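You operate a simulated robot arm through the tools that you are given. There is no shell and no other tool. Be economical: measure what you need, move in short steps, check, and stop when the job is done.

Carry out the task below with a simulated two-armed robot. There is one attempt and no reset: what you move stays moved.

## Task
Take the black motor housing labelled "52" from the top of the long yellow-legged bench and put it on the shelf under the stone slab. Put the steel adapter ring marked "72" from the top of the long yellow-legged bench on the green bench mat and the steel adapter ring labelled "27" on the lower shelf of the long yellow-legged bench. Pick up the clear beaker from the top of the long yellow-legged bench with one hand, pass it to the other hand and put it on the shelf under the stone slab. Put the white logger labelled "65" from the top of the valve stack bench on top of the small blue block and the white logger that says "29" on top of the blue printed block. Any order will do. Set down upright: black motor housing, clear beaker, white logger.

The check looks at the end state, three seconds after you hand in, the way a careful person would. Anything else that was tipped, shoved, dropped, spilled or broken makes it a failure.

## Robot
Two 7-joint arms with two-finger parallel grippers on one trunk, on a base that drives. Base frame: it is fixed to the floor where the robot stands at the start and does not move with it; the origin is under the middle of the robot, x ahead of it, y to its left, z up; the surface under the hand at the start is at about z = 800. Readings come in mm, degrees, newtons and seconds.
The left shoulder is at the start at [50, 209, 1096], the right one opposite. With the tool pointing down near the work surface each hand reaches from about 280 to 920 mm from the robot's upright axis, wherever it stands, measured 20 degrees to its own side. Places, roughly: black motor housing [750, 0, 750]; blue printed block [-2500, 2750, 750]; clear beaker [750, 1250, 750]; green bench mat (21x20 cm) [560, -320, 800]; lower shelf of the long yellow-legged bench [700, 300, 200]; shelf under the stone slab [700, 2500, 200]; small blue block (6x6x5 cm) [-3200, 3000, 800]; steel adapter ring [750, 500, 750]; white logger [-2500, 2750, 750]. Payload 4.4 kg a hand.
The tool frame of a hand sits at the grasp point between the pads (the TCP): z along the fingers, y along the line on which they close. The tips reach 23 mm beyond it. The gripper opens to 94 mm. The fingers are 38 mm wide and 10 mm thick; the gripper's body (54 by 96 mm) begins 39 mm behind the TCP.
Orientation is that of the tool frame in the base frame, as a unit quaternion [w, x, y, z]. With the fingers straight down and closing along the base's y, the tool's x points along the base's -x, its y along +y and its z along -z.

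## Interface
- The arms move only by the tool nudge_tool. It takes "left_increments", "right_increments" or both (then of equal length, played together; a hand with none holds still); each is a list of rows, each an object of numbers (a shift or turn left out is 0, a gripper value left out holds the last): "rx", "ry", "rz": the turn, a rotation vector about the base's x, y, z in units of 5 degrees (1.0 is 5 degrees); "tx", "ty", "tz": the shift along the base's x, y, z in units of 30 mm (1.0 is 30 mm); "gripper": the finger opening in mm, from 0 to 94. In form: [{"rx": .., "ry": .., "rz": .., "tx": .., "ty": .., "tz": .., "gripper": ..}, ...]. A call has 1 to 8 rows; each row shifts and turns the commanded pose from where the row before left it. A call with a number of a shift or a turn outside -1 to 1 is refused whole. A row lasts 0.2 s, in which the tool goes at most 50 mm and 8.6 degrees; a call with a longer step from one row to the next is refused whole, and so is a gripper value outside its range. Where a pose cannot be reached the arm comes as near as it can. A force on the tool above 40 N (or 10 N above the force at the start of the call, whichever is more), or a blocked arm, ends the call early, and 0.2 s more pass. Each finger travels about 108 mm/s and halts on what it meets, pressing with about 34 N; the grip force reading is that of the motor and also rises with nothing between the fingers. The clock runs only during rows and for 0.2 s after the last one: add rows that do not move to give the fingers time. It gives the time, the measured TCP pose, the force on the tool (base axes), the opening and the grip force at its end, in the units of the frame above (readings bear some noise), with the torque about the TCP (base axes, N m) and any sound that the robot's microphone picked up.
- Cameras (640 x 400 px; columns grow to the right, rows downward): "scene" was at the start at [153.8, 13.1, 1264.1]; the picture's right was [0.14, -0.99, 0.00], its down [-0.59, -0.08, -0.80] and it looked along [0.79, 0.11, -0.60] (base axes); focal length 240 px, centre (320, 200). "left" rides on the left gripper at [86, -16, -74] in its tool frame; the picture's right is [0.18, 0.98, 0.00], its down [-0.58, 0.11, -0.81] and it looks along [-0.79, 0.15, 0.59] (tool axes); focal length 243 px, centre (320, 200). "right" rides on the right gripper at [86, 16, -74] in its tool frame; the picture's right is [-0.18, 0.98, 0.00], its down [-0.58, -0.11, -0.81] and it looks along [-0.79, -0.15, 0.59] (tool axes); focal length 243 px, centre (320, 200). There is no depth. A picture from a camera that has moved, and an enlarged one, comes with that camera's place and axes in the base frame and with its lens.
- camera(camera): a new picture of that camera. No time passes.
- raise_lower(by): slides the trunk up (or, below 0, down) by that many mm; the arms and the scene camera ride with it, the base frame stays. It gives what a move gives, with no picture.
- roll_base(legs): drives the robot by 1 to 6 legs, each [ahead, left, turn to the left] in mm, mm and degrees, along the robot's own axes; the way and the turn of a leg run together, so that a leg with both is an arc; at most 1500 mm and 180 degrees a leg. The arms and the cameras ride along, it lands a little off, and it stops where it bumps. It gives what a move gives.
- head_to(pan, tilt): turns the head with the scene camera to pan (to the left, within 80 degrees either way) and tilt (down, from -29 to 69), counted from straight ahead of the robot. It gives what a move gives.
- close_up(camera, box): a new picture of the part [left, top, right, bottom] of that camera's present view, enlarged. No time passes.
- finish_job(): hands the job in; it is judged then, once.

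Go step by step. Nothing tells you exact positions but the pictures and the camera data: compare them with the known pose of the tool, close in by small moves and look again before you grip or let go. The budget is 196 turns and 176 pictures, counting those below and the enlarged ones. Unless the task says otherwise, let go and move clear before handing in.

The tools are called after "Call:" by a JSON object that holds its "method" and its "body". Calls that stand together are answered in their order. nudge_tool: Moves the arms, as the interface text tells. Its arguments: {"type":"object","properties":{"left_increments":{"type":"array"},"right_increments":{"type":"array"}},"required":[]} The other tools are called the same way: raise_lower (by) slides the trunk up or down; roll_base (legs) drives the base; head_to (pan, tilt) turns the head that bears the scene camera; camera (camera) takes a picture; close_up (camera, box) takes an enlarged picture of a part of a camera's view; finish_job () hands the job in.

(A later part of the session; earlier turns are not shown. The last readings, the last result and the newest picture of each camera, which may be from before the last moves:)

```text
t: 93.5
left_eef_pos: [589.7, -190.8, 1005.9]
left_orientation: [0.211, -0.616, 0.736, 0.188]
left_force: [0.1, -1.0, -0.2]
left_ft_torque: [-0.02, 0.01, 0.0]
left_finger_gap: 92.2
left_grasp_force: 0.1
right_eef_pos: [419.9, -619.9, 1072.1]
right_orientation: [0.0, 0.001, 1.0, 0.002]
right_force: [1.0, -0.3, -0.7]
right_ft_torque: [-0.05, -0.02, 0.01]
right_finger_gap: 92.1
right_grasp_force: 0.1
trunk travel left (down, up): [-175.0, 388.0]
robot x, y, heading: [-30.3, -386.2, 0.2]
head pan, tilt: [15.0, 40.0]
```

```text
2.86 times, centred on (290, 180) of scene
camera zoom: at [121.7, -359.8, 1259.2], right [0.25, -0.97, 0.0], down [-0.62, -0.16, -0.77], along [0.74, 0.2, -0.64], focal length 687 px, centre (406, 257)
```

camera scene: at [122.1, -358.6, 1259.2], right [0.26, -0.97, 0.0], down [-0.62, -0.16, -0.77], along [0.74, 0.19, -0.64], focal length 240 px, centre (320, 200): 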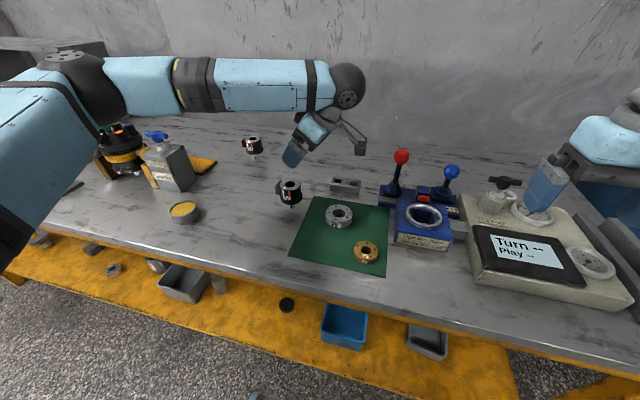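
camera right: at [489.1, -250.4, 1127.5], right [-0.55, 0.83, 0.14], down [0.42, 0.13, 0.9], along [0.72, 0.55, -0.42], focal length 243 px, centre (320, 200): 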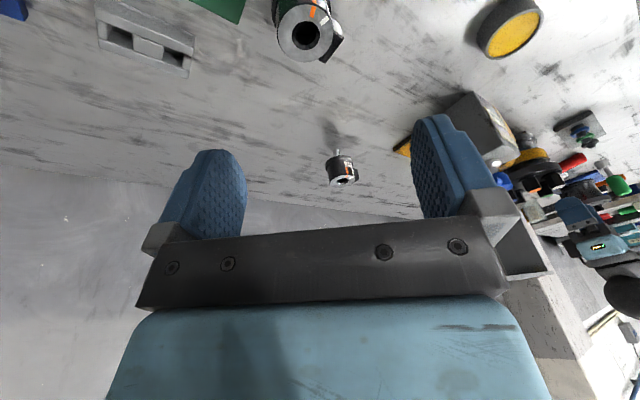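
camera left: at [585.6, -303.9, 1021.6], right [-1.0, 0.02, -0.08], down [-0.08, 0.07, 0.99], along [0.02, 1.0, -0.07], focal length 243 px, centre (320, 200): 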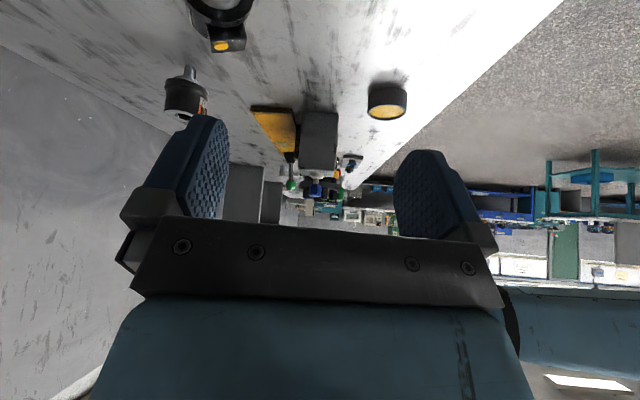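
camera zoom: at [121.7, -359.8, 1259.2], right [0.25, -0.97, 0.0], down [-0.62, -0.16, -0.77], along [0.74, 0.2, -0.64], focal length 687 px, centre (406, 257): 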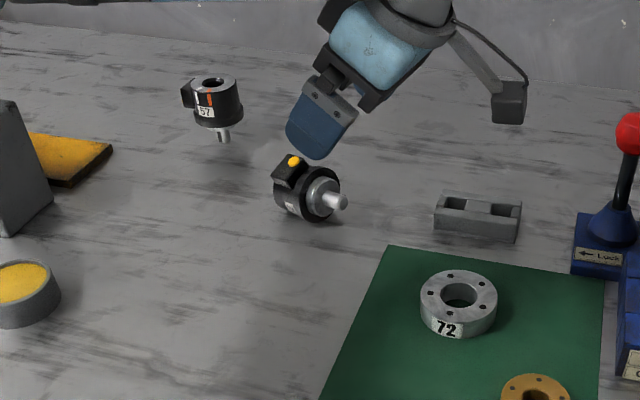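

The motor lies on its side with the connector up and the shaft toward -y at about (694, -95). Plan: grasp it from its top-face side with the right hand (outward yaw), lift and swing it upright. First withdraw and neutralise the left hand while yawing the right.

Call:
{"method": "nudge_tool", "body": {"left_increments": [{"rx": -0.985, "ry": 0.174, "tz": 0.6, "tx": -0.5}, {"rx": -0.985, "ry": 0.174, "tz": 0.6, "tx": -0.5}, {"rx": -0.985, "ry": 0.174, "tz": 0.6, "tx": -0.5}, {"rx": -0.985, "ry": 0.174, "tz": 0.6, "tx": -0.5}, {"rx": -0.985, "ry": 0.174, "tz": 0.6, "tx": -0.5}, {"rx": -0.985, "ry": 0.174, "tx": -0.5}, {"rx": -0.5, "ry": 0.09, "tx": -0.5}, {"tx": -0.5}], "right_increments": [{"rz": -1, "tx": 0.3}, {"rz": -1, "tx": 0.3}, {"rz": -1, "tx": 0.3}, {"rz": -1, "tx": 0.3}, {"rz": -1, "tx": 0.3}, {"rz": -1, "tx": 0.3}, {"rz": -1, "tx": 0.3}, {"rz": -1, "tx": 0.3}]}}

Call:
{"method": "nudge_tool", "body": {"left_increments": [{"rz": -1}, {"rz": -1}, {"rz": -1}, {"rz": -1}, {"rz": -1}, {"rz": -1}, {"rz": -1}, {"rz": -1}], "right_increments": [{"rz": -1}, {"rz": -1}, {"rz": -1}, {"rz": -1}, {"rz": -1}, {"rz": -1}, {"rz": -1}, {"rz": -1}]}}

Call:
{"method": "nudge_tool", "body": {"left_increments": [{"rz": -1}, {"rz": -1}, {"rz": -1}, {"rz": -1}, {"rz": -1}, {"rz": -1}, {"rz": -1}, {"rz": -1}], "right_increments": [{"rz": -1}, {"rz": -1}, {"rz": -1}, {}, {}, {}, {}, {}]}}

Call:
{"method": "roll_base", "body": {"legs": [[0, 510, 0]]}}

Call:
{"method": "head_to", "body": {"pan": -15, "tilt": 42}}

Call:
{"method": "camera", "body": {"camera": "scene"}}

Call:
{"method": "camera", "body": {"camera": "right"}}

```text
t: 95.3
left_eef_pos: [470.4, -188.6, 1096.1]
left_orientation: [-0.005, -0.64, 0.769, 0.007]
left_force: [0.3, 0.1, -0.2]
left_ft_torque: [-0.02, -0.01, 0.02]
left_finger_gap: 92.1
left_grasp_force: 0.1
right_eef_pos: [492.0, -619.0, 1072.0]
right_orientation: [0.0, 0.345, 0.939, 0.002]
right_force: [-0.1, -0.1, 1.1]
right_ft_torque: [0.01, 0.02, -0.03]
right_finger_gap: 92.1
right_grasp_force: 0.1
trunk travel left (down, up): [-175.0, 388.0]
robot x, y, heading: [-23.8, -384.8, -0.3]
head pan, tilt: [15.0, 40.0]
```

```text
t: 97.1
left_eef_pos: [468.6, -187.2, 1094.6]
left_orientation: [-0.002, -0.337, 0.941, 0.008]
left_force: [-0.3, -0.1, -0.3]
left_ft_torque: [-0.01, 0.0, -0.01]
left_finger_gap: 92.1
left_grasp_force: 0.2
right_eef_pos: [493.1, -619.6, 1070.9]
right_orientation: [0.0, 0.644, 0.765, 0.002]
right_force: [-0.4, 0.9, 0.6]
right_ft_torque: [-0.02, -0.01, -0.01]
right_finger_gap: 92.0
right_grasp_force: 0.1
trunk travel left (down, up): [-175.0, 388.0]
robot x, y, heading: [-27.3, -379.7, -0.4]
head pan, tilt: [15.0, 40.0]
```

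```text
t: 98.9
left_eef_pos: [470.4, -188.6, 1096.0]
left_orientation: [0.002, 0.004, 1.0, 0.008]
left_force: [-0.3, 0.0, 0.1]
left_ft_torque: [0.0, 0.01, 0.0]
left_finger_gap: 92.1
left_grasp_force: 0.1
right_eef_pos: [493.9, -620.4, 1070.5]
right_orientation: [0.001, 0.739, 0.674, 0.002]
right_force: [-0.2, -0.6, -0.2]
right_ft_torque: [-0.01, 0.0, 0.0]
right_finger_gap: 92.0
right_grasp_force: 0.0
trunk travel left (down, up): [-175.0, 388.0]
robot x, y, heading: [-27.3, -381.6, 0.1]
head pan, tilt: [15.0, 40.0]
```

```text
t: 103.9
left_eef_pos: [473.6, 318.0, 1095.6]
left_orientation: [0.001, 0.005, 1.0, 0.008]
left_force: [0.8, 0.1, 0.4]
left_ft_torque: [0.01, -0.01, 0.0]
left_finger_gap: 92.2
left_grasp_force: 0.0
right_eef_pos: [496.2, -113.4, 1072.1]
right_orientation: [0.0, 0.739, 0.674, 0.002]
right_force: [0.8, 0.6, 0.3]
right_ft_torque: [-0.03, 0.03, 0.01]
right_finger_gap: 92.0
right_grasp_force: 0.1
trunk travel left (down, up): [-175.0, 388.0]
robot x, y, heading: [-22.0, 126.2, -0.7]
head pan, tilt: [15.0, 40.0]
```

```text
t: 104.8
left_eef_pos: [473.4, 316.1, 1096.8]
left_orientation: [0.001, 0.005, 1.0, 0.008]
left_force: [1.1, 0.1, 0.2]
left_ft_torque: [0.0, -0.01, 0.0]
left_finger_gap: 92.0
left_grasp_force: 0.0
right_eef_pos: [495.8, -114.8, 1072.1]
right_orientation: [0.001, 0.739, 0.673, 0.002]
right_force: [-0.1, -0.1, 0.5]
right_ft_torque: [-0.02, 0.0, 0.02]
right_finger_gap: 92.3
right_grasp_force: 0.1
trunk travel left (down, up): [-175.0, 388.0]
robot x, y, heading: [-22.1, 124.3, -0.4]
head pan, tilt: [-15.0, 42.0]
```

```text
121 pictures are left
camera scene: at [123.6, 103.8, 1256.2], right [-0.26, -0.96, 0.0], down [-0.65, 0.18, -0.74], along [0.72, -0.2, -0.67], focal length 240 px, centre (320, 200)
```

scene: 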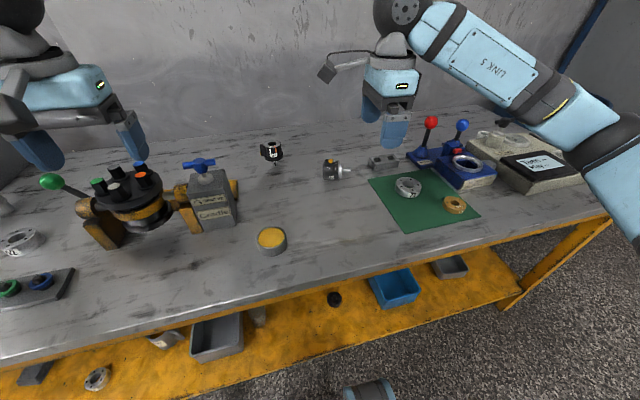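

```text
120 pictures are left
camera right: at [519.3, -28.3, 1146.7], right [0.96, -0.27, 0.0], down [-0.17, -0.57, 0.81], along [-0.22, -0.77, -0.59], focal length 243 px, centre (320, 200)
```

right: 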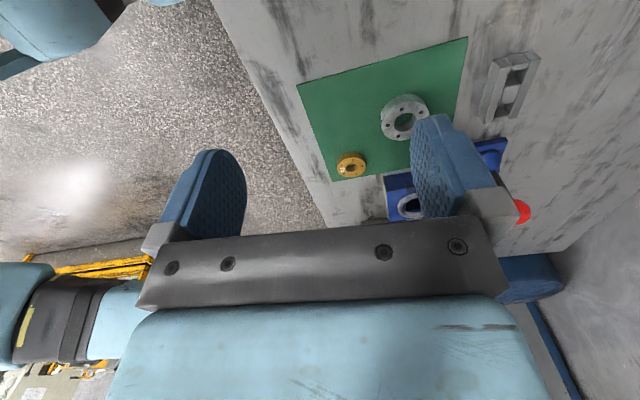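

Call:
{"method": "close_up", "body": {"camera": "scene", "box": [300, 145, 380, 195]}}

```text
8.00 times, centred on (340, 170) of scene
camera zoom: at [123.6, 103.8, 1256.2], right [-0.26, -0.96, 0.0], down [-0.65, 0.18, -0.74], along [0.72, -0.2, -0.67], focal length 1924 px, centre (160, 440)
```

zoom: 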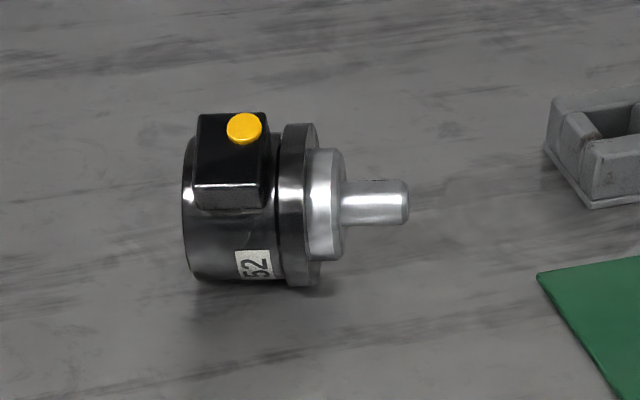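

I now see it precisely: top face centre ≈ (707, -68), axis heading ≈ -107°, length 89 mm. Best is the left hand yawed +73° and tilted back 55°, coming from +y (camera then on top); swinging it 90° later gives the same forward-tilt grip I wanted. Driving and orienting.

Call:
{"method": "roll_base", "body": {"legs": [[0, -235, 0]]}}

Call:
{"method": "nudge_tool", "body": {"left_increments": [{"rz": 1, "tx": 0.5}, {"rz": 1, "tx": 0.5}, {"rz": 1, "tx": 0.5}, {"rz": 1, "tx": 0.5}, {"rz": 1, "tx": 0.5}, {"rz": 1, "tx": 0.5}, {"rz": 1, "tx": 0.5}, {"rz": 1, "tx": 0.5}]}}

Call:
{"method": "nudge_tool", "body": {"left_increments": [{"rz": 1, "tx": 0.5}, {"rz": 1, "tx": 0.5}, {"rz": 1, "tx": 0.5}, {"rz": 1, "tx": 0.5}, {"rz": 1, "tx": 0.5}, {"rz": 1, "tx": 0.5}, {"rz": 0.5, "tx": 0.3}, {}]}}

Call:
{"method": "nudge_tool", "body": {"left_increments": [{"rx": -0.956, "ry": 0.29}, {"rx": -0.956, "ry": 0.29}, {"rx": -0.956, "ry": 0.29}, {"rx": -0.956, "ry": 0.29}, {"rx": -0.956, "ry": 0.29}, {"rx": -0.956, "ry": 0.29}, {"rx": -0.956, "ry": 0.29}, {"rx": -0.956, "ry": 0.29}]}}

Call:
{"method": "nudge_tool", "body": {"left_increments": [{"rx": -0.956, "ry": 0.29}, {"rx": -0.956, "ry": 0.29}, {"rx": -0.956, "ry": 0.29}, {}]}}

Call:
{"method": "camera", "body": {"camera": "left"}}

Call:
{"method": "camera", "body": {"camera": "scene"}}

```text
t: 107.5
left_eef_pos: [470.5, 86.0, 1096.2]
left_orientation: [0.001, 0.003, 1.0, 0.008]
left_force: [-0.1, -0.4, -0.3]
left_ft_torque: [-0.03, 0.0, 0.06]
left_finger_gap: 92.0
left_grasp_force: 0.1
right_eef_pos: [495.4, -345.8, 1071.5]
right_orientation: [0.001, 0.738, 0.675, 0.003]
right_force: [-0.3, 0.2, 0.0]
right_ft_torque: [0.01, -0.01, -0.05]
right_finger_gap: 91.9
right_grasp_force: 0.0
trunk travel left (down, up): [-175.0, 388.0]
robot x, y, heading: [-29.1, -112.3, -0.5]
head pan, tilt: [-15.0, 42.0]
```

```text
t: 109.3
left_eef_pos: [590.8, 85.6, 1096.7]
left_orientation: [-0.002, -0.34, 0.94, 0.009]
left_force: [0.0, -0.5, 0.0]
left_ft_torque: [0.02, 0.02, -0.02]
left_finger_gap: 92.0
left_grasp_force: 0.1
right_eef_pos: [495.5, -345.4, 1072.2]
right_orientation: [0.001, 0.737, 0.675, 0.002]
right_force: [0.9, 0.2, 0.3]
right_ft_torque: [0.01, 0.01, 0.02]
right_finger_gap: 92.1
right_grasp_force: 0.0
trunk travel left (down, up): [-175.0, 388.0]
robot x, y, heading: [-28.0, -107.2, -0.0]
head pan, tilt: [-15.0, 42.0]
```

```text
t: 111.1
left_eef_pos: [690.5, 85.2, 1095.2]
left_orientation: [-0.003, -0.588, 0.809, 0.008]
left_force: [0.5, -0.3, -0.4]
left_ft_torque: [0.01, -0.01, 0.01]
left_finger_gap: 92.0
left_grasp_force: 0.0
right_eef_pos: [494.9, -346.6, 1071.9]
right_orientation: [0.001, 0.738, 0.675, 0.001]
right_force: [-0.4, -0.5, -0.1]
right_ft_torque: [0.0, 0.05, 0.02]
right_finger_gap: 92.2
right_grasp_force: 0.1
trunk travel left (down, up): [-175.0, 388.0]
robot x, y, heading: [-25.6, -109.9, -0.1]
head pan, tilt: [-15.0, 42.0]
```

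```text
t: 112.9
left_eef_pos: [690.2, 84.5, 1095.6]
left_orientation: [-0.277, -0.551, 0.761, -0.2]
left_force: [0.6, 0.3, 0.5]
left_ft_torque: [-0.02, -0.04, 0.0]
left_finger_gap: 91.9
left_grasp_force: 0.0
right_eef_pos: [495.3, -343.9, 1071.9]
right_orientation: [0.001, 0.738, 0.675, 0.001]
right_force: [-0.1, 0.5, 0.5]
right_ft_torque: [-0.02, 0.01, 0.01]
right_finger_gap: 91.9
right_grasp_force: 0.1
trunk travel left (down, up): [-175.0, 388.0]
robot x, y, heading: [-27.1, -113.4, -0.3]
head pan, tilt: [-15.0, 42.0]
```

```text
t: 113.9
left_eef_pos: [689.3, 85.0, 1095.7]
left_orientation: [-0.372, -0.519, 0.72, -0.272]
left_force: [-0.1, 0.2, -0.1]
left_ft_torque: [-0.01, -0.02, 0.0]
left_finger_gap: 92.3
left_grasp_force: 0.1
right_eef_pos: [496.4, -344.9, 1072.0]
right_orientation: [0.001, 0.738, 0.675, 0.002]
right_force: [-0.5, 0.0, -0.4]
right_ft_torque: [0.04, 0.05, 0.01]
right_finger_gap: 92.0
right_grasp_force: 0.1
trunk travel left (down, up): [-175.0, 388.0]
robot x, y, heading: [-25.0, -104.4, -0.2]
head pan, tilt: [-15.0, 42.0]
```

```text
118 pictures are left
camera left: at [707.8, 91.4, 1209.0], right [-0.97, 0.21, 0.15], down [0.21, 0.98, -0.01], along [-0.15, 0.02, -0.99], focal length 243 px, centre (320, 200)
```

left: 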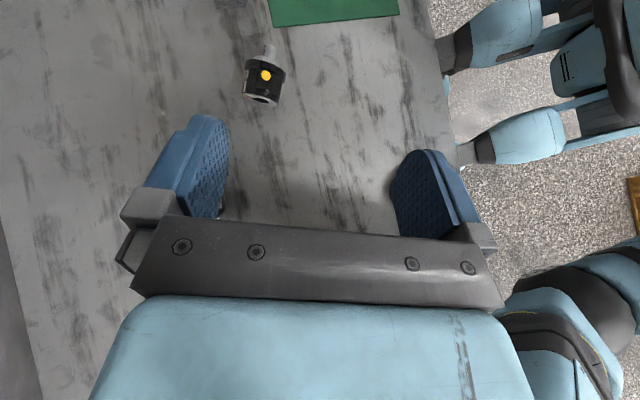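

```text
117 pictures are left
camera scene: at [122.4, -129.9, 1256.3], right [-0.26, -0.97, 0.0], down [-0.65, 0.17, -0.74], along [0.72, -0.19, -0.67], focal length 240 px, centre (320, 200)
```

scene: 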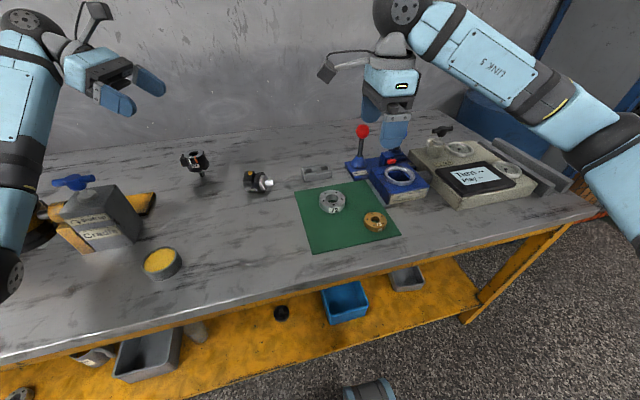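

Orientation is right and the wrist camera views the motor from above. Moving to the pre-grasp position.

Call:
{"method": "nudge_tool", "body": {"left_increments": [{"tx": 0.3, "ty": -0.24, "tz": -0.97}, {"tx": 0.3, "ty": -0.24, "tz": -0.97}, {"tx": 0.3, "ty": -0.24, "tz": -0.97}, {"tx": 0.3, "ty": -0.24, "tz": -0.97}, {"tx": 0.3, "ty": -0.24, "tz": -0.97}, {"tx": 0.3, "ty": -0.24, "tz": -0.97}, {}]}}

Call:
{"method": "camera", "body": {"camera": "left"}}

Call:
{"method": "camera", "body": {"camera": "scene"}}

```text
t: 115.7
left_eef_pos: [734.8, 54.6, 989.6]
left_orientation: [-0.329, -0.514, 0.733, -0.3]
left_force: [-0.4, 0.5, -0.3]
left_ft_torque: [0.03, 0.02, 0.02]
left_finger_gap: 92.2
left_grasp_force: 0.1
right_eef_pos: [479.7, -345.0, 1077.5]
right_orientation: [0.005, 0.734, 0.679, 0.013]
right_force: [0.4, -0.7, 0.8]
right_ft_torque: [0.04, 0.01, -0.02]
right_finger_gap: 91.9
right_grasp_force: 0.0
trunk travel left (down, up): [-175.0, 388.0]
robot x, y, heading: [-24.6, -109.0, 0.4]
head pan, tilt: [-15.0, 42.0]
stopped in row 7 (left hand): the arm was blocked; the commanded pose is now the measured one
```

```text
116 pictures are left
camera left: at [741.4, 61.2, 1103.8], right [-0.98, 0.18, 0.05], down [0.19, 0.98, 0.02], along [-0.04, 0.02, -1.0], focal length 243 px, centre (320, 200)
```

left: 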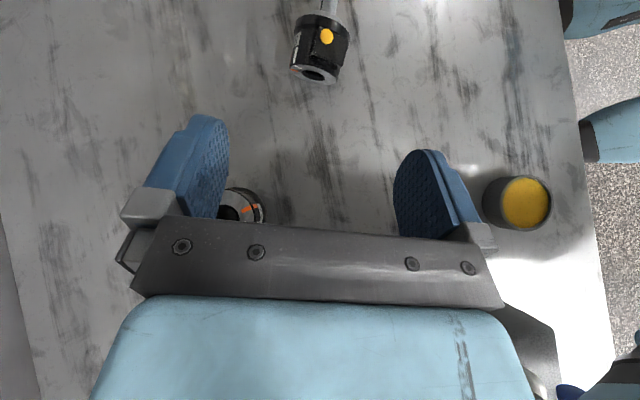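

```text
115 pictures are left
camera scene: at [100.1, -135.3, 1257.2], right [-0.25, -0.97, -0.01], down [-0.63, 0.17, -0.76], along [0.73, -0.18, -0.65], focal length 240 px, centre (320, 200)
```

scene: 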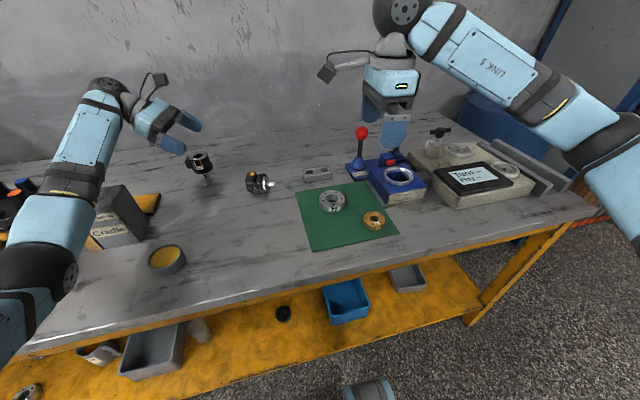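

The arm is blocked — the elbow likely presses on the bench top. I raise the trunk to free it and check.

Call:
{"method": "raise_lower", "body": {"by": 200}}

Call:
{"method": "head_to", "body": {"pan": 30, "tilt": 50}}

Call:
{"method": "camera", "body": {"camera": "scene"}}

```text
t: 117.9
left_eef_pos: [751.8, 57.3, 1158.2]
left_orientation: [-0.348, -0.518, 0.726, -0.289]
left_force: [0.4, -0.2, 0.1]
left_ft_torque: [0.0, 0.0, -0.02]
left_finger_gap: 92.1
left_grasp_force: 0.1
right_eef_pos: [497.3, -341.4, 1271.8]
right_orientation: [0.001, 0.736, 0.677, 0.002]
right_force: [-0.2, -0.3, -0.3]
right_ft_torque: [0.0, -0.03, 0.0]
right_finger_gap: 92.1
right_grasp_force: 0.0
trunk travel left (down, up): [-375.0, 188.0]
robot x, y, heading: [-26.2, -109.6, 0.2]
head pan, tilt: [-15.0, 42.0]
```

```text
t: 119.0
left_eef_pos: [750.8, 57.6, 1158.1]
left_orientation: [-0.347, -0.518, 0.726, -0.29]
left_force: [0.7, 0.0, 0.0]
left_ft_torque: [-0.02, -0.01, -0.05]
left_finger_gap: 92.1
left_grasp_force: 0.1
right_eef_pos: [496.8, -341.6, 1271.6]
right_orientation: [0.001, 0.735, 0.678, 0.002]
right_force: [-0.6, -0.7, 0.1]
right_ft_torque: [0.03, 0.0, -0.01]
right_finger_gap: 92.0
right_grasp_force: 0.0
trunk travel left (down, up): [-375.0, 188.0]
robot x, y, heading: [-27.2, -110.0, 0.3]
head pan, tilt: [30.0, 50.0]
```

```text
114 pictures are left
camera scene: at [108.4, -68.0, 1445.0], right [0.5, -0.86, 0.0], down [-0.66, -0.39, -0.64], along [0.56, 0.32, -0.77], focal length 240 px, centre (320, 200)
```

scene: 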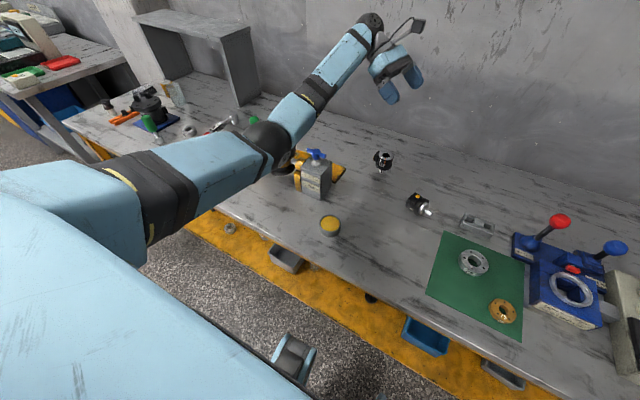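

The elbow was above the valve. I shift the base to the right 190 mm and keep the trunk raised, then inspect the valve.

Call:
{"method": "roll_base", "body": {"legs": [[0, -190, 0]]}}

Call:
{"method": "camera", "body": {"camera": "scene"}}

Call:
{"method": "close_up", "body": {"camera": "scene", "box": [180, 60, 400, 240]}}

```text
t: 121.2
left_eef_pos: [751.4, -128.5, 1158.1]
left_orientation: [-0.348, -0.516, 0.727, -0.289]
left_force: [0.6, -0.3, 0.0]
left_ft_torque: [-0.01, 0.0, -0.01]
left_finger_gap: 92.0
left_grasp_force: 0.1
right_eef_pos: [497.2, -526.3, 1271.8]
right_orientation: [0.001, 0.736, 0.677, 0.002]
right_force: [-0.1, 0.4, 0.5]
right_ft_torque: [-0.02, 0.02, -0.02]
right_finger_gap: 92.1
right_grasp_force: 0.1
trunk travel left (down, up): [-375.0, 188.0]
robot x, y, heading: [-24.6, -289.6, 0.1]
head pan, tilt: [30.0, 50.0]
```

```text
113 pictures are left
camera scene: at [108.9, -252.5, 1445.0], right [0.5, -0.87, 0.0], down [-0.66, -0.38, -0.64], along [0.56, 0.32, -0.77], focal length 240 px, centre (320, 200)
```

scene: 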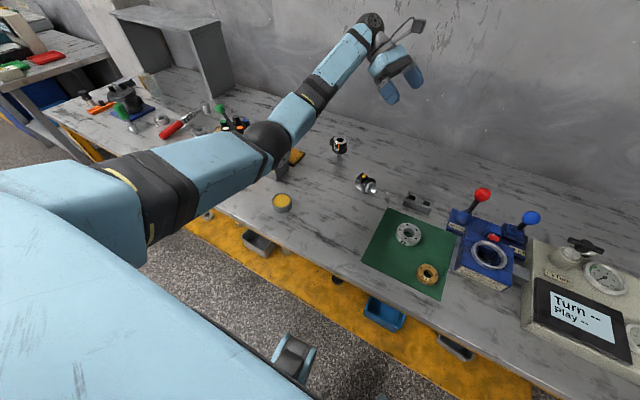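

```text
2.22 times, centred on (290, 150) of scene
camera zoom: at [108.9, -252.5, 1445.0], right [0.5, -0.87, 0.0], down [-0.66, -0.38, -0.64], along [0.56, 0.32, -0.77], focal length 534 px, centre (387, 311)
```

zoom: 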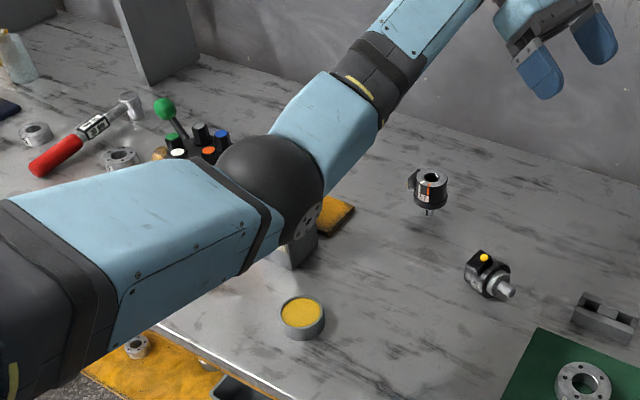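

Call:
{"method": "nudge_tool", "body": {"left_increments": [{"rx": 0.09, "ry": 0.33, "rz": -0.07, "ty": 0.8, "tz": -0.5}, {"rx": 0.09, "ry": 0.34, "rz": -0.07, "ty": 0.8, "tz": -0.5}, {"ty": 0.8, "tz": -0.8}, {"ty": 0.8, "tz": -0.8}, {"ty": 0.8, "tz": -0.8}, {"ty": 0.8, "tz": -0.8}, {"ty": 0.8, "tz": -0.8}, {}]}}

Call:
{"method": "camera", "body": {"camera": "left"}}

Call:
{"method": "camera", "body": {"camera": "scene"}}

```text
t: 123.0
left_eef_pos: [751.8, 36.1, 1009.6]
left_orientation: [-0.366, -0.523, 0.722, -0.266]
left_force: [0.3, 0.1, -0.2]
left_ft_torque: [0.01, 0.02, 0.03]
left_finger_gap: 91.9
left_grasp_force: 0.0
right_eef_pos: [496.2, -527.1, 1271.3]
right_orientation: [0.0, 0.736, 0.677, 0.001]
right_force: [-0.6, 0.0, 0.9]
right_ft_torque: [-0.03, 0.04, -0.02]
right_finger_gap: 91.9
right_grasp_force: 0.1
trunk travel left (down, up): [-375.0, 188.0]
robot x, y, heading: [-23.2, -294.9, -0.0]
head pan, tilt: [30.0, 50.0]
```

```text
111 pictures are left
camera left: at [769.8, 40.5, 1123.2], right [-0.97, 0.2, 0.15], down [0.21, 0.98, 0.01], along [-0.14, 0.04, -0.99], focal length 243 px, centre (320, 200)
```

left: 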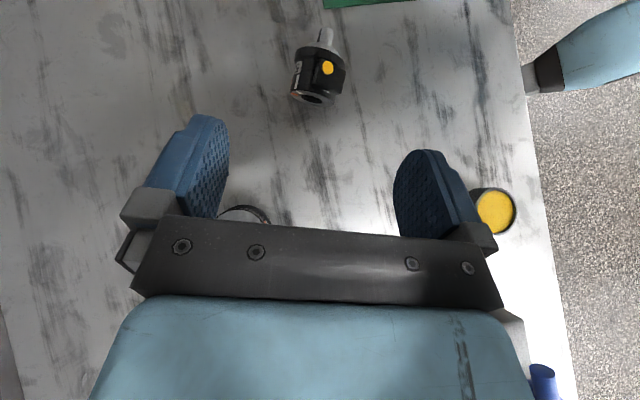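

```text
110 pictures are left
camera scene: at [108.7, -252.9, 1445.0], right [0.5, -0.87, 0.0], down [-0.66, -0.38, -0.64], along [0.56, 0.32, -0.77], focal length 240 px, centre (320, 200)
```

scene: 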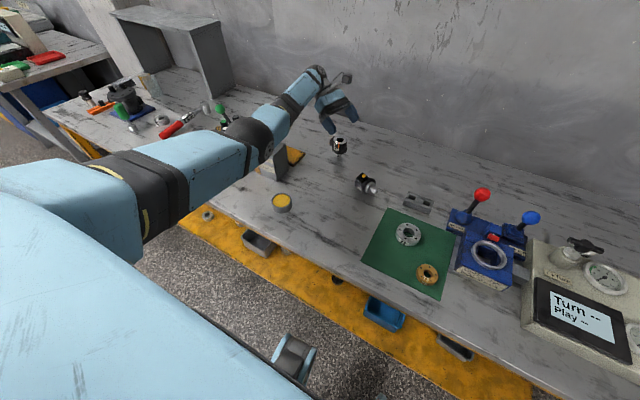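

Call:
{"method": "nudge_tool", "body": {"left_increments": [{"rz": -0.6, "tx": -0.06, "ty": -0.1, "tz": -0.9}, {"tx": -0.1, "ty": -0.2, "tz": -0.9}, {"tx": -0.12, "ty": -0.3, "tz": -0.8}, {"tx": -0.12, "ty": -0.3, "tz": -0.7}, {"tx": -0.12, "ty": -0.3, "tz": -0.6}, {}]}}

Call:
{"method": "camera", "body": {"camera": "left"}}

Call:
{"method": "close_up", "body": {"camera": "scene", "box": [200, 60, 440, 230]}}

```text
t: 124.5
left_eef_pos: [727.8, 2.5, 893.8]
left_orientation: [-0.374, -0.504, 0.735, -0.257]
left_force: [0.0, -0.3, 0.7]
left_ft_torque: [0.0, 0.0, -0.02]
left_finger_gap: 92.0
left_grasp_force: 0.0
left hand out of reach, approached as far as the arm can: row 3
right_eef_pos: [496.5, -526.4, 1271.3]
right_orientation: [0.001, 0.736, 0.677, 0.002]
right_force: [-0.7, -0.5, 0.1]
right_ft_torque: [0.02, 0.0, -0.01]
right_finger_gap: 92.1
right_grasp_force: 0.1
trunk travel left (down, up): [-375.0, 188.0]
robot x, y, heading: [-25.9, -293.2, 0.1]
head pan, tilt: [30.0, 50.0]
```

```text
109 pictures are left
camera left: at [745.2, 5.5, 1007.3], right [-0.96, 0.25, 0.15], down [0.26, 0.97, 0.01], along [-0.14, 0.04, -0.99], focal length 243 px, centre (320, 200)
```

left: 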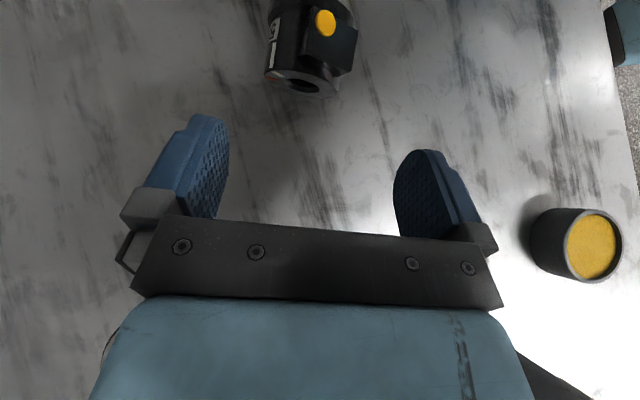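

```text
2.35 times, centred on (320, 145) of scene
camera zoom: at [108.8, -252.6, 1445.0], right [0.5, -0.87, 0.0], down [-0.66, -0.38, -0.64], along [0.56, 0.32, -0.77], focal length 566 px, centre (320, 329)
```

zoom: 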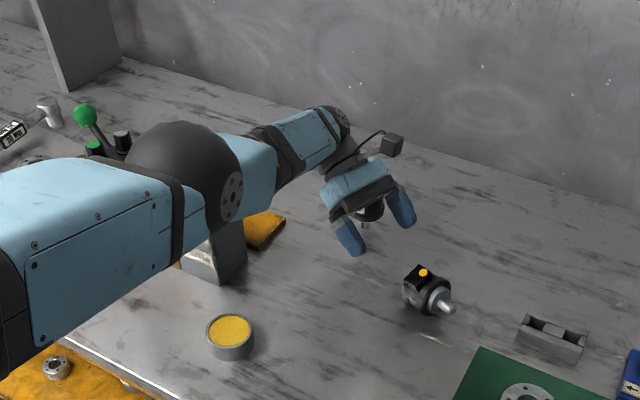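

Call:
{"method": "nudge_tool", "body": {"left_increments": [{"tx": -0.1, "ty": -0.5, "tz": -0.37}, {"tx": -0.16, "ty": -0.6, "tz": -0.45}, {"tx": -0.18, "ty": -0.6, "tz": -0.45}, {}]}}

Call:
{"method": "camera", "body": {"camera": "left"}}

Call:
{"method": "close_up", "body": {"camera": "scene", "box": [260, 80, 440, 210]}}

```text
t: 125.5
left_eef_pos: [715.9, -48.6, 855.6]
left_orientation: [-0.374, -0.504, 0.736, -0.256]
left_force: [-0.5, 0.5, 0.5]
left_ft_torque: [0.02, 0.01, 0.01]
left_finger_gap: 92.2
left_grasp_force: 0.0
right_eef_pos: [496.5, -526.0, 1271.3]
right_orientation: [0.001, 0.736, 0.677, 0.002]
right_force: [0.3, -1.2, 0.3]
right_ft_torque: [-0.01, -0.01, 0.02]
right_finger_gap: 91.9
right_grasp_force: 0.1
trunk travel left (down, up): [-375.0, 188.0]
robot x, y, heading: [-22.7, -292.7, -0.1]
head pan, tilt: [30.0, 50.0]
```

```text
107 pictures are left
camera left: at [733.4, -45.6, 968.0], right [-0.96, 0.25, 0.15], down [0.26, 0.97, 0.0], along [-0.14, 0.04, -0.99], focal length 243 px, centre (320, 200)
```

left: 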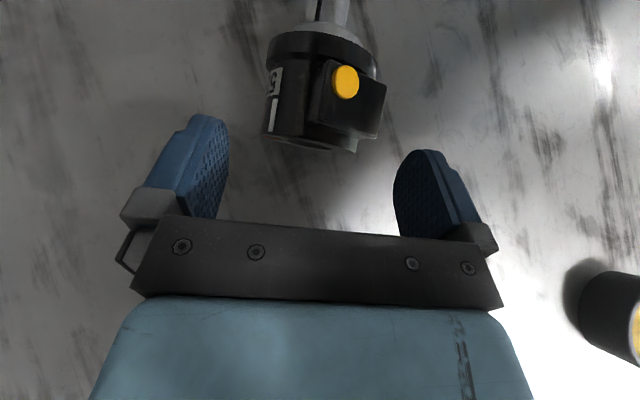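

```text
3.08 times, centred on (350, 145) of scene
camera zoom: at [108.8, -252.4, 1445.0], right [0.5, -0.87, 0.0], down [-0.66, -0.38, -0.64], along [0.56, 0.32, -0.77], focal length 740 px, centre (228, 369)
```

zoom: 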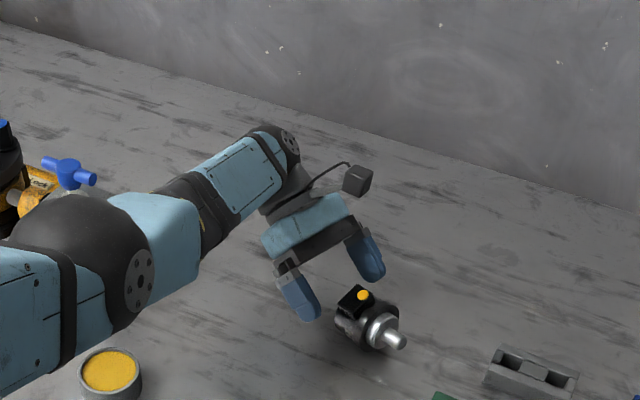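

Call:
{"method": "nudge_tool", "body": {"left_increments": [{"tx": -0.16, "ty": -0.56, "tz": -0.42}, {"tx": -0.17, "ty": -0.56, "tz": -0.42}, {}]}}

Call:
{"method": "camera", "body": {"camera": "left"}}

```text
t: 126.2
left_eef_pos: [705.1, -82.4, 830.2]
left_orientation: [-0.374, -0.503, 0.736, -0.256]
left_force: [-0.3, 1.0, -0.5]
left_ft_torque: [0.02, -0.01, -0.02]
left_finger_gap: 92.0
left_grasp_force: 0.1
right_eef_pos: [497.2, -526.5, 1270.8]
right_orientation: [0.001, 0.736, 0.677, 0.002]
right_force: [0.4, 0.4, 0.4]
right_ft_torque: [0.0, -0.01, 0.0]
right_finger_gap: 92.2
right_grasp_force: 0.1
trunk travel left (down, up): [-375.0, 188.0]
robot x, y, heading: [-23.2, -292.7, 0.1]
head pan, tilt: [30.0, 50.0]
```

```text
105 pictures are left
camera left: at [723.8, -78.4, 943.2], right [-0.96, 0.25, 0.15], down [0.26, 0.97, 0.01], along [-0.14, 0.04, -0.99], focal length 243 px, centre (320, 200)
```

left: 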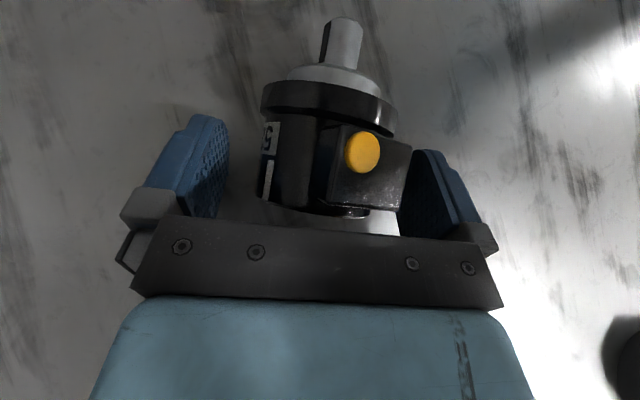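

Fingers straddle the body. Closing gently.

Call:
{"method": "nudge_tool", "body": {"left_increments": [{"gripper": 78}, {"gripper": 68}, {"gripper": 60}, {"gripper": 50}, {"gripper": 40}, {"gripper": 40}]}}

Call:
{"method": "camera", "body": {"camera": "left"}}

```text
t: 127.7
left_eef_pos: [705.0, -82.3, 827.8]
left_orientation: [-0.374, -0.504, 0.735, -0.256]
left_force: [0.0, -0.7, 0.2]
left_ft_torque: [-0.02, 0.01, 0.0]
left_finger_gap: 61.7
left_grasp_force: 34.0
right_eef_pos: [496.9, -526.3, 1271.0]
right_orientation: [0.001, 0.736, 0.677, 0.002]
right_force: [-0.5, -0.6, 0.3]
right_ft_torque: [0.03, 0.03, -0.01]
right_finger_gap: 91.9
right_grasp_force: 0.0
trunk travel left (down, up): [-375.0, 188.0]
robot x, y, heading: [-25.2, -294.6, 0.1]
head pan, tilt: [30.0, 50.0]
```

```text
104 pictures are left
camera left: at [723.8, -78.7, 943.2], right [-0.96, 0.25, 0.15], down [0.26, 0.97, 0.0], along [-0.14, 0.04, -0.99], focal length 243 px, centre (320, 200)
```

left: 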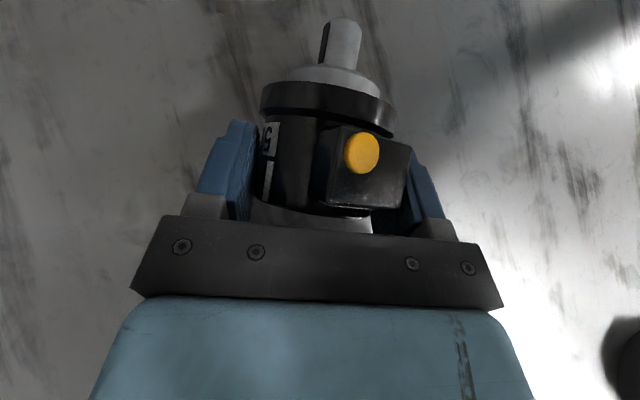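

Gripped at 62 mm. Lifting, then swinging it upright by about 95° about the closing axis.

Call:
{"method": "nudge_tool", "body": {"left_increments": [{"tz": 0.5}, {"tz": 1}, {"tz": 1}, {"tz": 1}, {"tz": 1}, {"tz": 1}, {}]}}

Call:
{"method": "camera", "body": {"camera": "left"}}

Call:
{"method": "camera", "body": {"camera": "scene"}}

```text
t: 129.2
left_eef_pos: [707.2, -81.1, 993.1]
left_orientation: [-0.374, -0.504, 0.736, -0.255]
left_force: [-0.8, -0.5, -6.2]
left_ft_torque: [0.07, -0.08, 0.03]
left_finger_gap: 61.6
left_grasp_force: 34.4
right_eef_pos: [498.6, -526.9, 1271.1]
right_orientation: [0.0, 0.737, 0.676, 0.001]
right_force: [0.1, -1.0, 0.9]
right_ft_torque: [-0.03, 0.04, -0.01]
right_finger_gap: 91.7
right_grasp_force: 0.0
trunk travel left (down, up): [-375.0, 188.0]
robot x, y, heading: [-23.1, -291.5, 0.3]
head pan, tilt: [30.0, 50.0]
```

```text
103 pictures are left
camera left: at [725.9, -77.7, 1105.9], right [-0.96, 0.25, 0.15], down [0.26, 0.97, 0.0], along [-0.14, 0.04, -0.99], focal length 243 px, centre (320, 200)
```

left: 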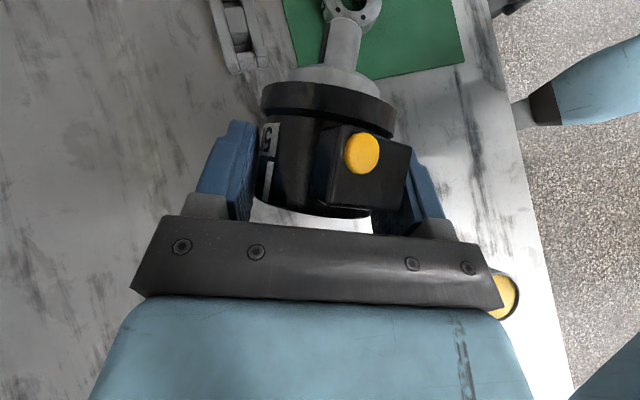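

```text
102 pictures are left
camera scene: at [110.0, -252.5, 1444.8], right [0.5, -0.87, 0.0], down [-0.66, -0.38, -0.64], along [0.56, 0.32, -0.77], focal length 240 px, centre (320, 200)
```

scene: 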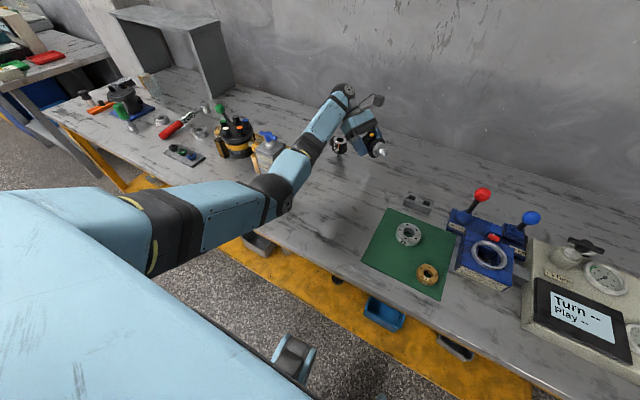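

Motor held; the valve and motor 57 are undisturbed. Now swinging upright.

Call:
{"method": "nudge_tool", "body": {"left_increments": [{"rx": 0.934, "ry": -0.358, "tz": 0.5, "tx": -0.4}, {"rx": 0.934, "ry": -0.358, "tz": 0.5, "tx": -0.4}, {"rx": 0.934, "ry": -0.358, "tz": 0.5, "tx": -0.4}, {"rx": 0.934, "ry": -0.358, "tz": 0.5, "tx": -0.4}, {"rx": 0.934, "ry": -0.358, "tx": -0.4}, {"rx": 0.934, "ry": -0.358, "tx": -0.4}, {"rx": 0.934, "ry": -0.358, "tx": -0.4}, {"rx": 0.934, "ry": -0.358, "tx": -0.4}]}}

Call:
{"method": "nudge_tool", "body": {"left_increments": [{"rx": 0.934, "ry": -0.358}, {"rx": 0.934, "ry": -0.358}, {"rx": 0.934, "ry": -0.358}, {"rx": 0.934, "ry": -0.358}, {"rx": 0.934, "ry": -0.358}, {"rx": 0.934, "ry": -0.358}, {"rx": 0.934, "ry": -0.358}, {"rx": 0.934, "ry": -0.358}]}}

Call:
{"method": "nudge_tool", "body": {"left_increments": [{"rx": 0.934, "ry": -0.358}, {"rx": 0.934, "ry": -0.358}, {}]}}

Call:
{"method": "camera", "body": {"camera": "left"}}

Call:
{"method": "camera", "body": {"camera": "scene"}}

```text
t: 131.1
left_eef_pos: [611.1, -81.8, 1054.6]
left_orientation: [-0.1, -0.562, 0.818, -0.068]
left_force: [0.0, -0.2, -6.5]
left_ft_torque: [0.1, -0.04, -0.01]
left_finger_gap: 61.3
left_grasp_force: 33.6
right_eef_pos: [496.3, -526.4, 1270.2]
right_orientation: [0.0, 0.736, 0.677, 0.001]
right_force: [0.8, 0.9, -0.2]
right_ft_torque: [0.01, 0.03, -0.01]
right_finger_gap: 92.1
right_grasp_force: 0.1
trunk travel left (down, up): [-375.0, 188.0]
robot x, y, heading: [-23.6, -291.4, -0.0]
head pan, tilt: [30.0, 50.0]
```

```text
t: 132.8
left_eef_pos: [610.0, -81.6, 1055.2]
left_orientation: [0.186, -0.552, 0.802, 0.13]
left_force: [0.1, 0.6, -5.0]
left_ft_torque: [0.04, -0.02, 0.01]
left_finger_gap: 61.7
left_grasp_force: 34.4
right_eef_pos: [497.3, -525.9, 1270.8]
right_orientation: [0.0, 0.736, 0.677, 0.002]
right_force: [-0.2, -0.2, 0.7]
right_ft_torque: [0.01, 0.0, 0.03]
right_finger_gap: 92.1
right_grasp_force: 0.1
trunk travel left (down, up): [-375.0, 188.0]
robot x, y, heading: [-24.2, -291.6, 0.2]
head pan, tilt: [30.0, 50.0]
```

```text
t: 133.7
left_eef_pos: [610.9, -80.3, 1054.3]
left_orientation: [0.256, -0.538, 0.783, 0.177]
left_force: [0.7, -0.7, -6.6]
left_ft_torque: [0.0, 0.0, 0.03]
left_finger_gap: 61.5
left_grasp_force: 34.0
right_eef_pos: [497.2, -526.1, 1271.2]
right_orientation: [0.001, 0.736, 0.677, 0.002]
right_force: [0.2, -0.5, -0.3]
right_ft_torque: [-0.02, 0.01, -0.01]
right_finger_gap: 92.0
right_grasp_force: 0.0
trunk travel left (down, up): [-375.0, 188.0]
robot x, y, heading: [-29.9, -290.8, 0.1]
head pan, tilt: [30.0, 50.0]
```

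```text
101 pictures are left
camera left: at [584.5, -192.3, 1063.7], right [-0.97, 0.21, -0.11], down [-0.1, 0.03, 0.99], along [0.21, 0.98, -0.01], focal length 243 px, centre (320, 200)
```

left: 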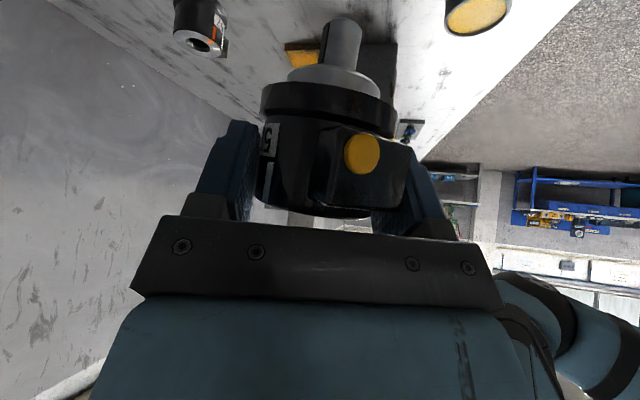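

```text
100 pictures are left
camera scene: at [109.6, -252.0, 1444.9], right [0.5, -0.87, 0.0], down [-0.66, -0.38, -0.64], along [0.56, 0.32, -0.77], focal length 240 px, centre (320, 200)
```

scene: 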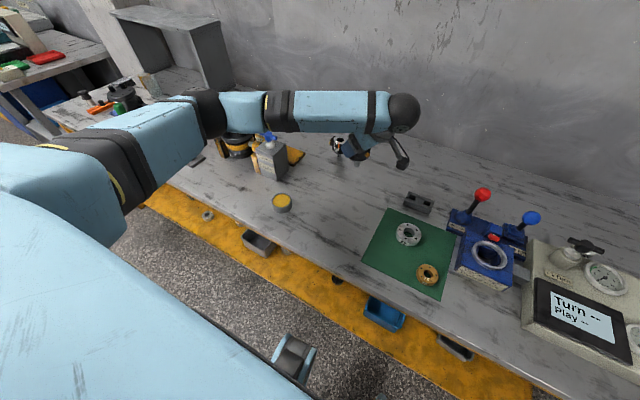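

Call:
{"method": "close_up", "body": {"camera": "left", "box": [220, 0, 440, 230]}}

Call:
{"method": "close_up", "body": {"camera": "scene", "box": [310, 90, 430, 190]}}

```text
1.74 times, centred on (330, 115) of left
camera zoom: at [584.5, -192.3, 1063.7], right [-0.97, 0.21, -0.11], down [-0.1, 0.03, 0.99], along [0.21, 0.98, -0.01], focal length 422 px, centre (303, 348)
```

zoom: 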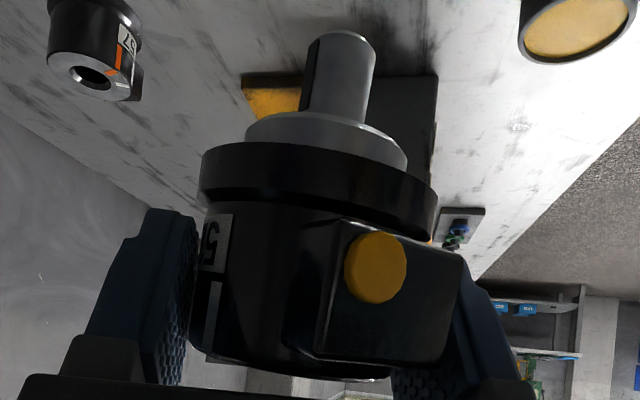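

```text
4.00 times, centred on (370, 140) of scene
camera zoom: at [109.6, -252.0, 1444.9], right [0.5, -0.87, 0.0], down [-0.66, -0.38, -0.64], along [0.56, 0.32, -0.77], focal length 962 px, centre (120, 440)
```

zoom: 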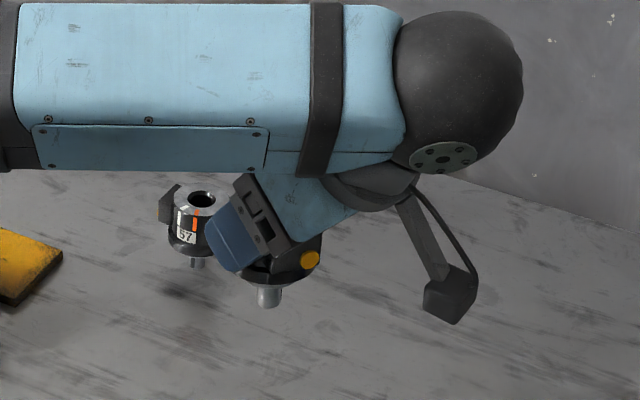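

The motor hangs upright in the grip within ~2°. I turn the left hand's yaw back to forward (and the right hand to neutral), drawing both in.

Call:
{"method": "nudge_tool", "body": {"left_increments": [{"rz": -1, "rx": -0.04, "ry": -0.2}, {"rz": -1}, {"rz": -1}, {"rz": -1}, {"rz": -1}, {"rz": -1}, {"rz": -1}, {"rz": -1}], "right_increments": [{"rz": 1, "tz": -0.5}, {"rz": 1, "tz": -0.5}, {"rz": 1, "tz": -0.5}, {"rz": 1, "tz": -0.5}, {"rz": 1}, {"rz": 1}, {"rz": 1}, {"rz": 1}]}}

Call:
{"method": "nudge_tool", "body": {"left_increments": [{"rz": -1, "tx": -0.6, "ty": 0.3}, {"rz": -1, "tx": -0.6, "ty": 0.3}, {"rz": -1, "tx": -0.6, "ty": 0.3}, {"rz": -1, "tx": -0.6, "ty": 0.3}, {"rz": -1, "tx": -0.6, "ty": 0.3}, {"rz": -0.8, "tx": -0.6, "ty": 0.3}, {}, {}], "right_increments": [{"rz": 1}, {"rz": 1}, {"rz": 1}, {"rz": 1}, {"rz": 1}, {"rz": 1}, {"rz": 1}, {"rz": 1}]}}

Call:
{"method": "nudge_tool", "body": {"right_increments": [{"rz": 1}, {"rz": 1}, {"rz": 0.9}]}}

Call:
{"method": "roll_base", "body": {"legs": [[-330, 0, 0]]}}

Call:
{"method": "head_to", "body": {"pan": 75, "tilt": 25}}

Call:
{"method": "camera", "body": {"camera": "scene"}}

Call:
{"method": "camera", "body": {"camera": "left"}}

```text
t: 135.4
left_eef_pos: [611.3, -80.1, 1054.8]
left_orientation: [0.304, -0.24, 0.919, 0.071]
left_force: [0.3, -0.4, -5.9]
left_ft_torque: [-0.01, 0.0, -0.01]
left_finger_gap: 61.7
left_grasp_force: 33.5
right_eef_pos: [497.3, -526.8, 1211.4]
right_orientation: [0.0, 0.461, 0.888, 0.002]
right_force: [0.5, 0.6, -0.9]
right_ft_torque: [0.02, 0.02, 0.01]
right_finger_gap: 92.1
right_grasp_force: 0.1
trunk travel left (down, up): [-375.0, 188.0]
robot x, y, heading: [-24.9, -294.5, 0.0]
head pan, tilt: [30.0, 50.0]
```

```text
t: 137.2
left_eef_pos: [502.0, -28.3, 1054.0]
left_orientation: [0.312, -0.003, 0.95, -0.007]
left_force: [0.0, -0.3, -5.0]
left_ft_torque: [0.03, -0.02, -0.02]
left_finger_gap: 61.2
left_grasp_force: 33.7
right_eef_pos: [495.8, -526.6, 1210.4]
right_orientation: [0.0, 0.129, 0.992, 0.002]
right_force: [0.0, 0.1, 0.6]
right_ft_torque: [0.02, -0.05, 0.06]
right_finger_gap: 91.8
right_grasp_force: 0.1
trunk travel left (down, up): [-375.0, 188.0]
robot x, y, heading: [-22.1, -289.4, -0.1]
head pan, tilt: [30.0, 50.0]
```

```text
t: 138.1
left_eef_pos: [502.1, -28.5, 1054.3]
left_orientation: [0.311, -0.003, 0.95, -0.007]
left_force: [-0.8, 0.7, -5.6]
left_ft_torque: [-0.01, 0.0, -0.01]
left_finger_gap: 61.4
left_grasp_force: 34.0
right_eef_pos: [497.7, -526.5, 1210.9]
right_orientation: [0.0, 0.003, 1.0, 0.002]
right_force: [0.1, 0.1, 0.6]
right_ft_torque: [0.0, 0.0, -0.02]
right_finger_gap: 92.2
right_grasp_force: 0.0
trunk travel left (down, up): [-375.0, 188.0]
robot x, y, heading: [-27.0, -291.5, -0.3]
head pan, tilt: [30.0, 50.0]
```

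```text
t: 140.2
left_eef_pos: [174.1, -30.5, 1053.7]
left_orientation: [0.312, -0.002, 0.95, -0.007]
left_force: [0.3, -0.4, -5.4]
left_ft_torque: [-0.01, -0.01, -0.04]
left_finger_gap: 61.3
left_grasp_force: 33.9
right_eef_pos: [168.1, -528.3, 1211.1]
right_orientation: [-0.002, 0.003, 1.0, 0.002]
right_force: [-0.8, -0.4, 0.3]
right_ft_torque: [-0.01, 0.02, -0.01]
right_finger_gap: 92.0
right_grasp_force: 0.0
trunk travel left (down, up): [-375.0, 188.0]
robot x, y, heading: [-353.0, -295.5, -0.2]
head pan, tilt: [30.0, 50.0]
```

```text
t: 141.3
left_eef_pos: [174.2, -30.5, 1053.7]
left_orientation: [0.311, -0.002, 0.95, -0.008]
left_force: [-0.3, 0.9, -5.9]
left_ft_torque: [0.03, 0.02, -0.03]
left_finger_gap: 61.2
left_grasp_force: 34.1
right_eef_pos: [168.3, -526.5, 1210.6]
right_orientation: [-0.001, 0.004, 1.0, 0.002]
right_force: [-0.4, 0.6, 0.4]
right_ft_torque: [0.02, 0.02, 0.0]
right_finger_gap: 92.1
right_grasp_force: 0.1
trunk travel left (down, up): [-375.0, 188.0]
robot x, y, heading: [-354.6, -293.5, 0.1]
head pan, tilt: [75.0, 25.0]
```

```text
97 pictures are left
camera scene: at [-262.2, -202.3, 1482.4], right [0.97, -0.26, 0.0], down [-0.11, -0.41, -0.91], along [0.23, 0.88, -0.42], focal length 240 px, centre (320, 200)
```

scene: 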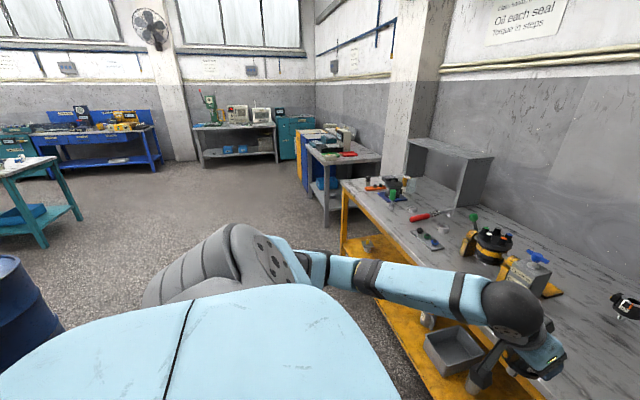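

```text
96 pictures are left
camera left: at [59.6, -45.3, 1062.8], right [-0.15, 0.98, -0.12], down [-0.01, 0.12, 0.99], along [0.99, 0.15, -0.01], focal length 243 px, centre (320, 200)
```

left: 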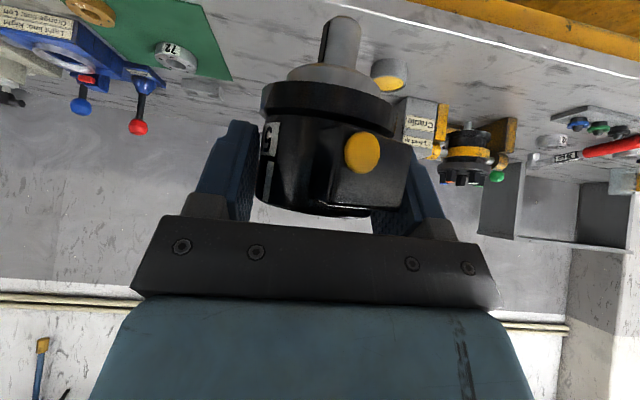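

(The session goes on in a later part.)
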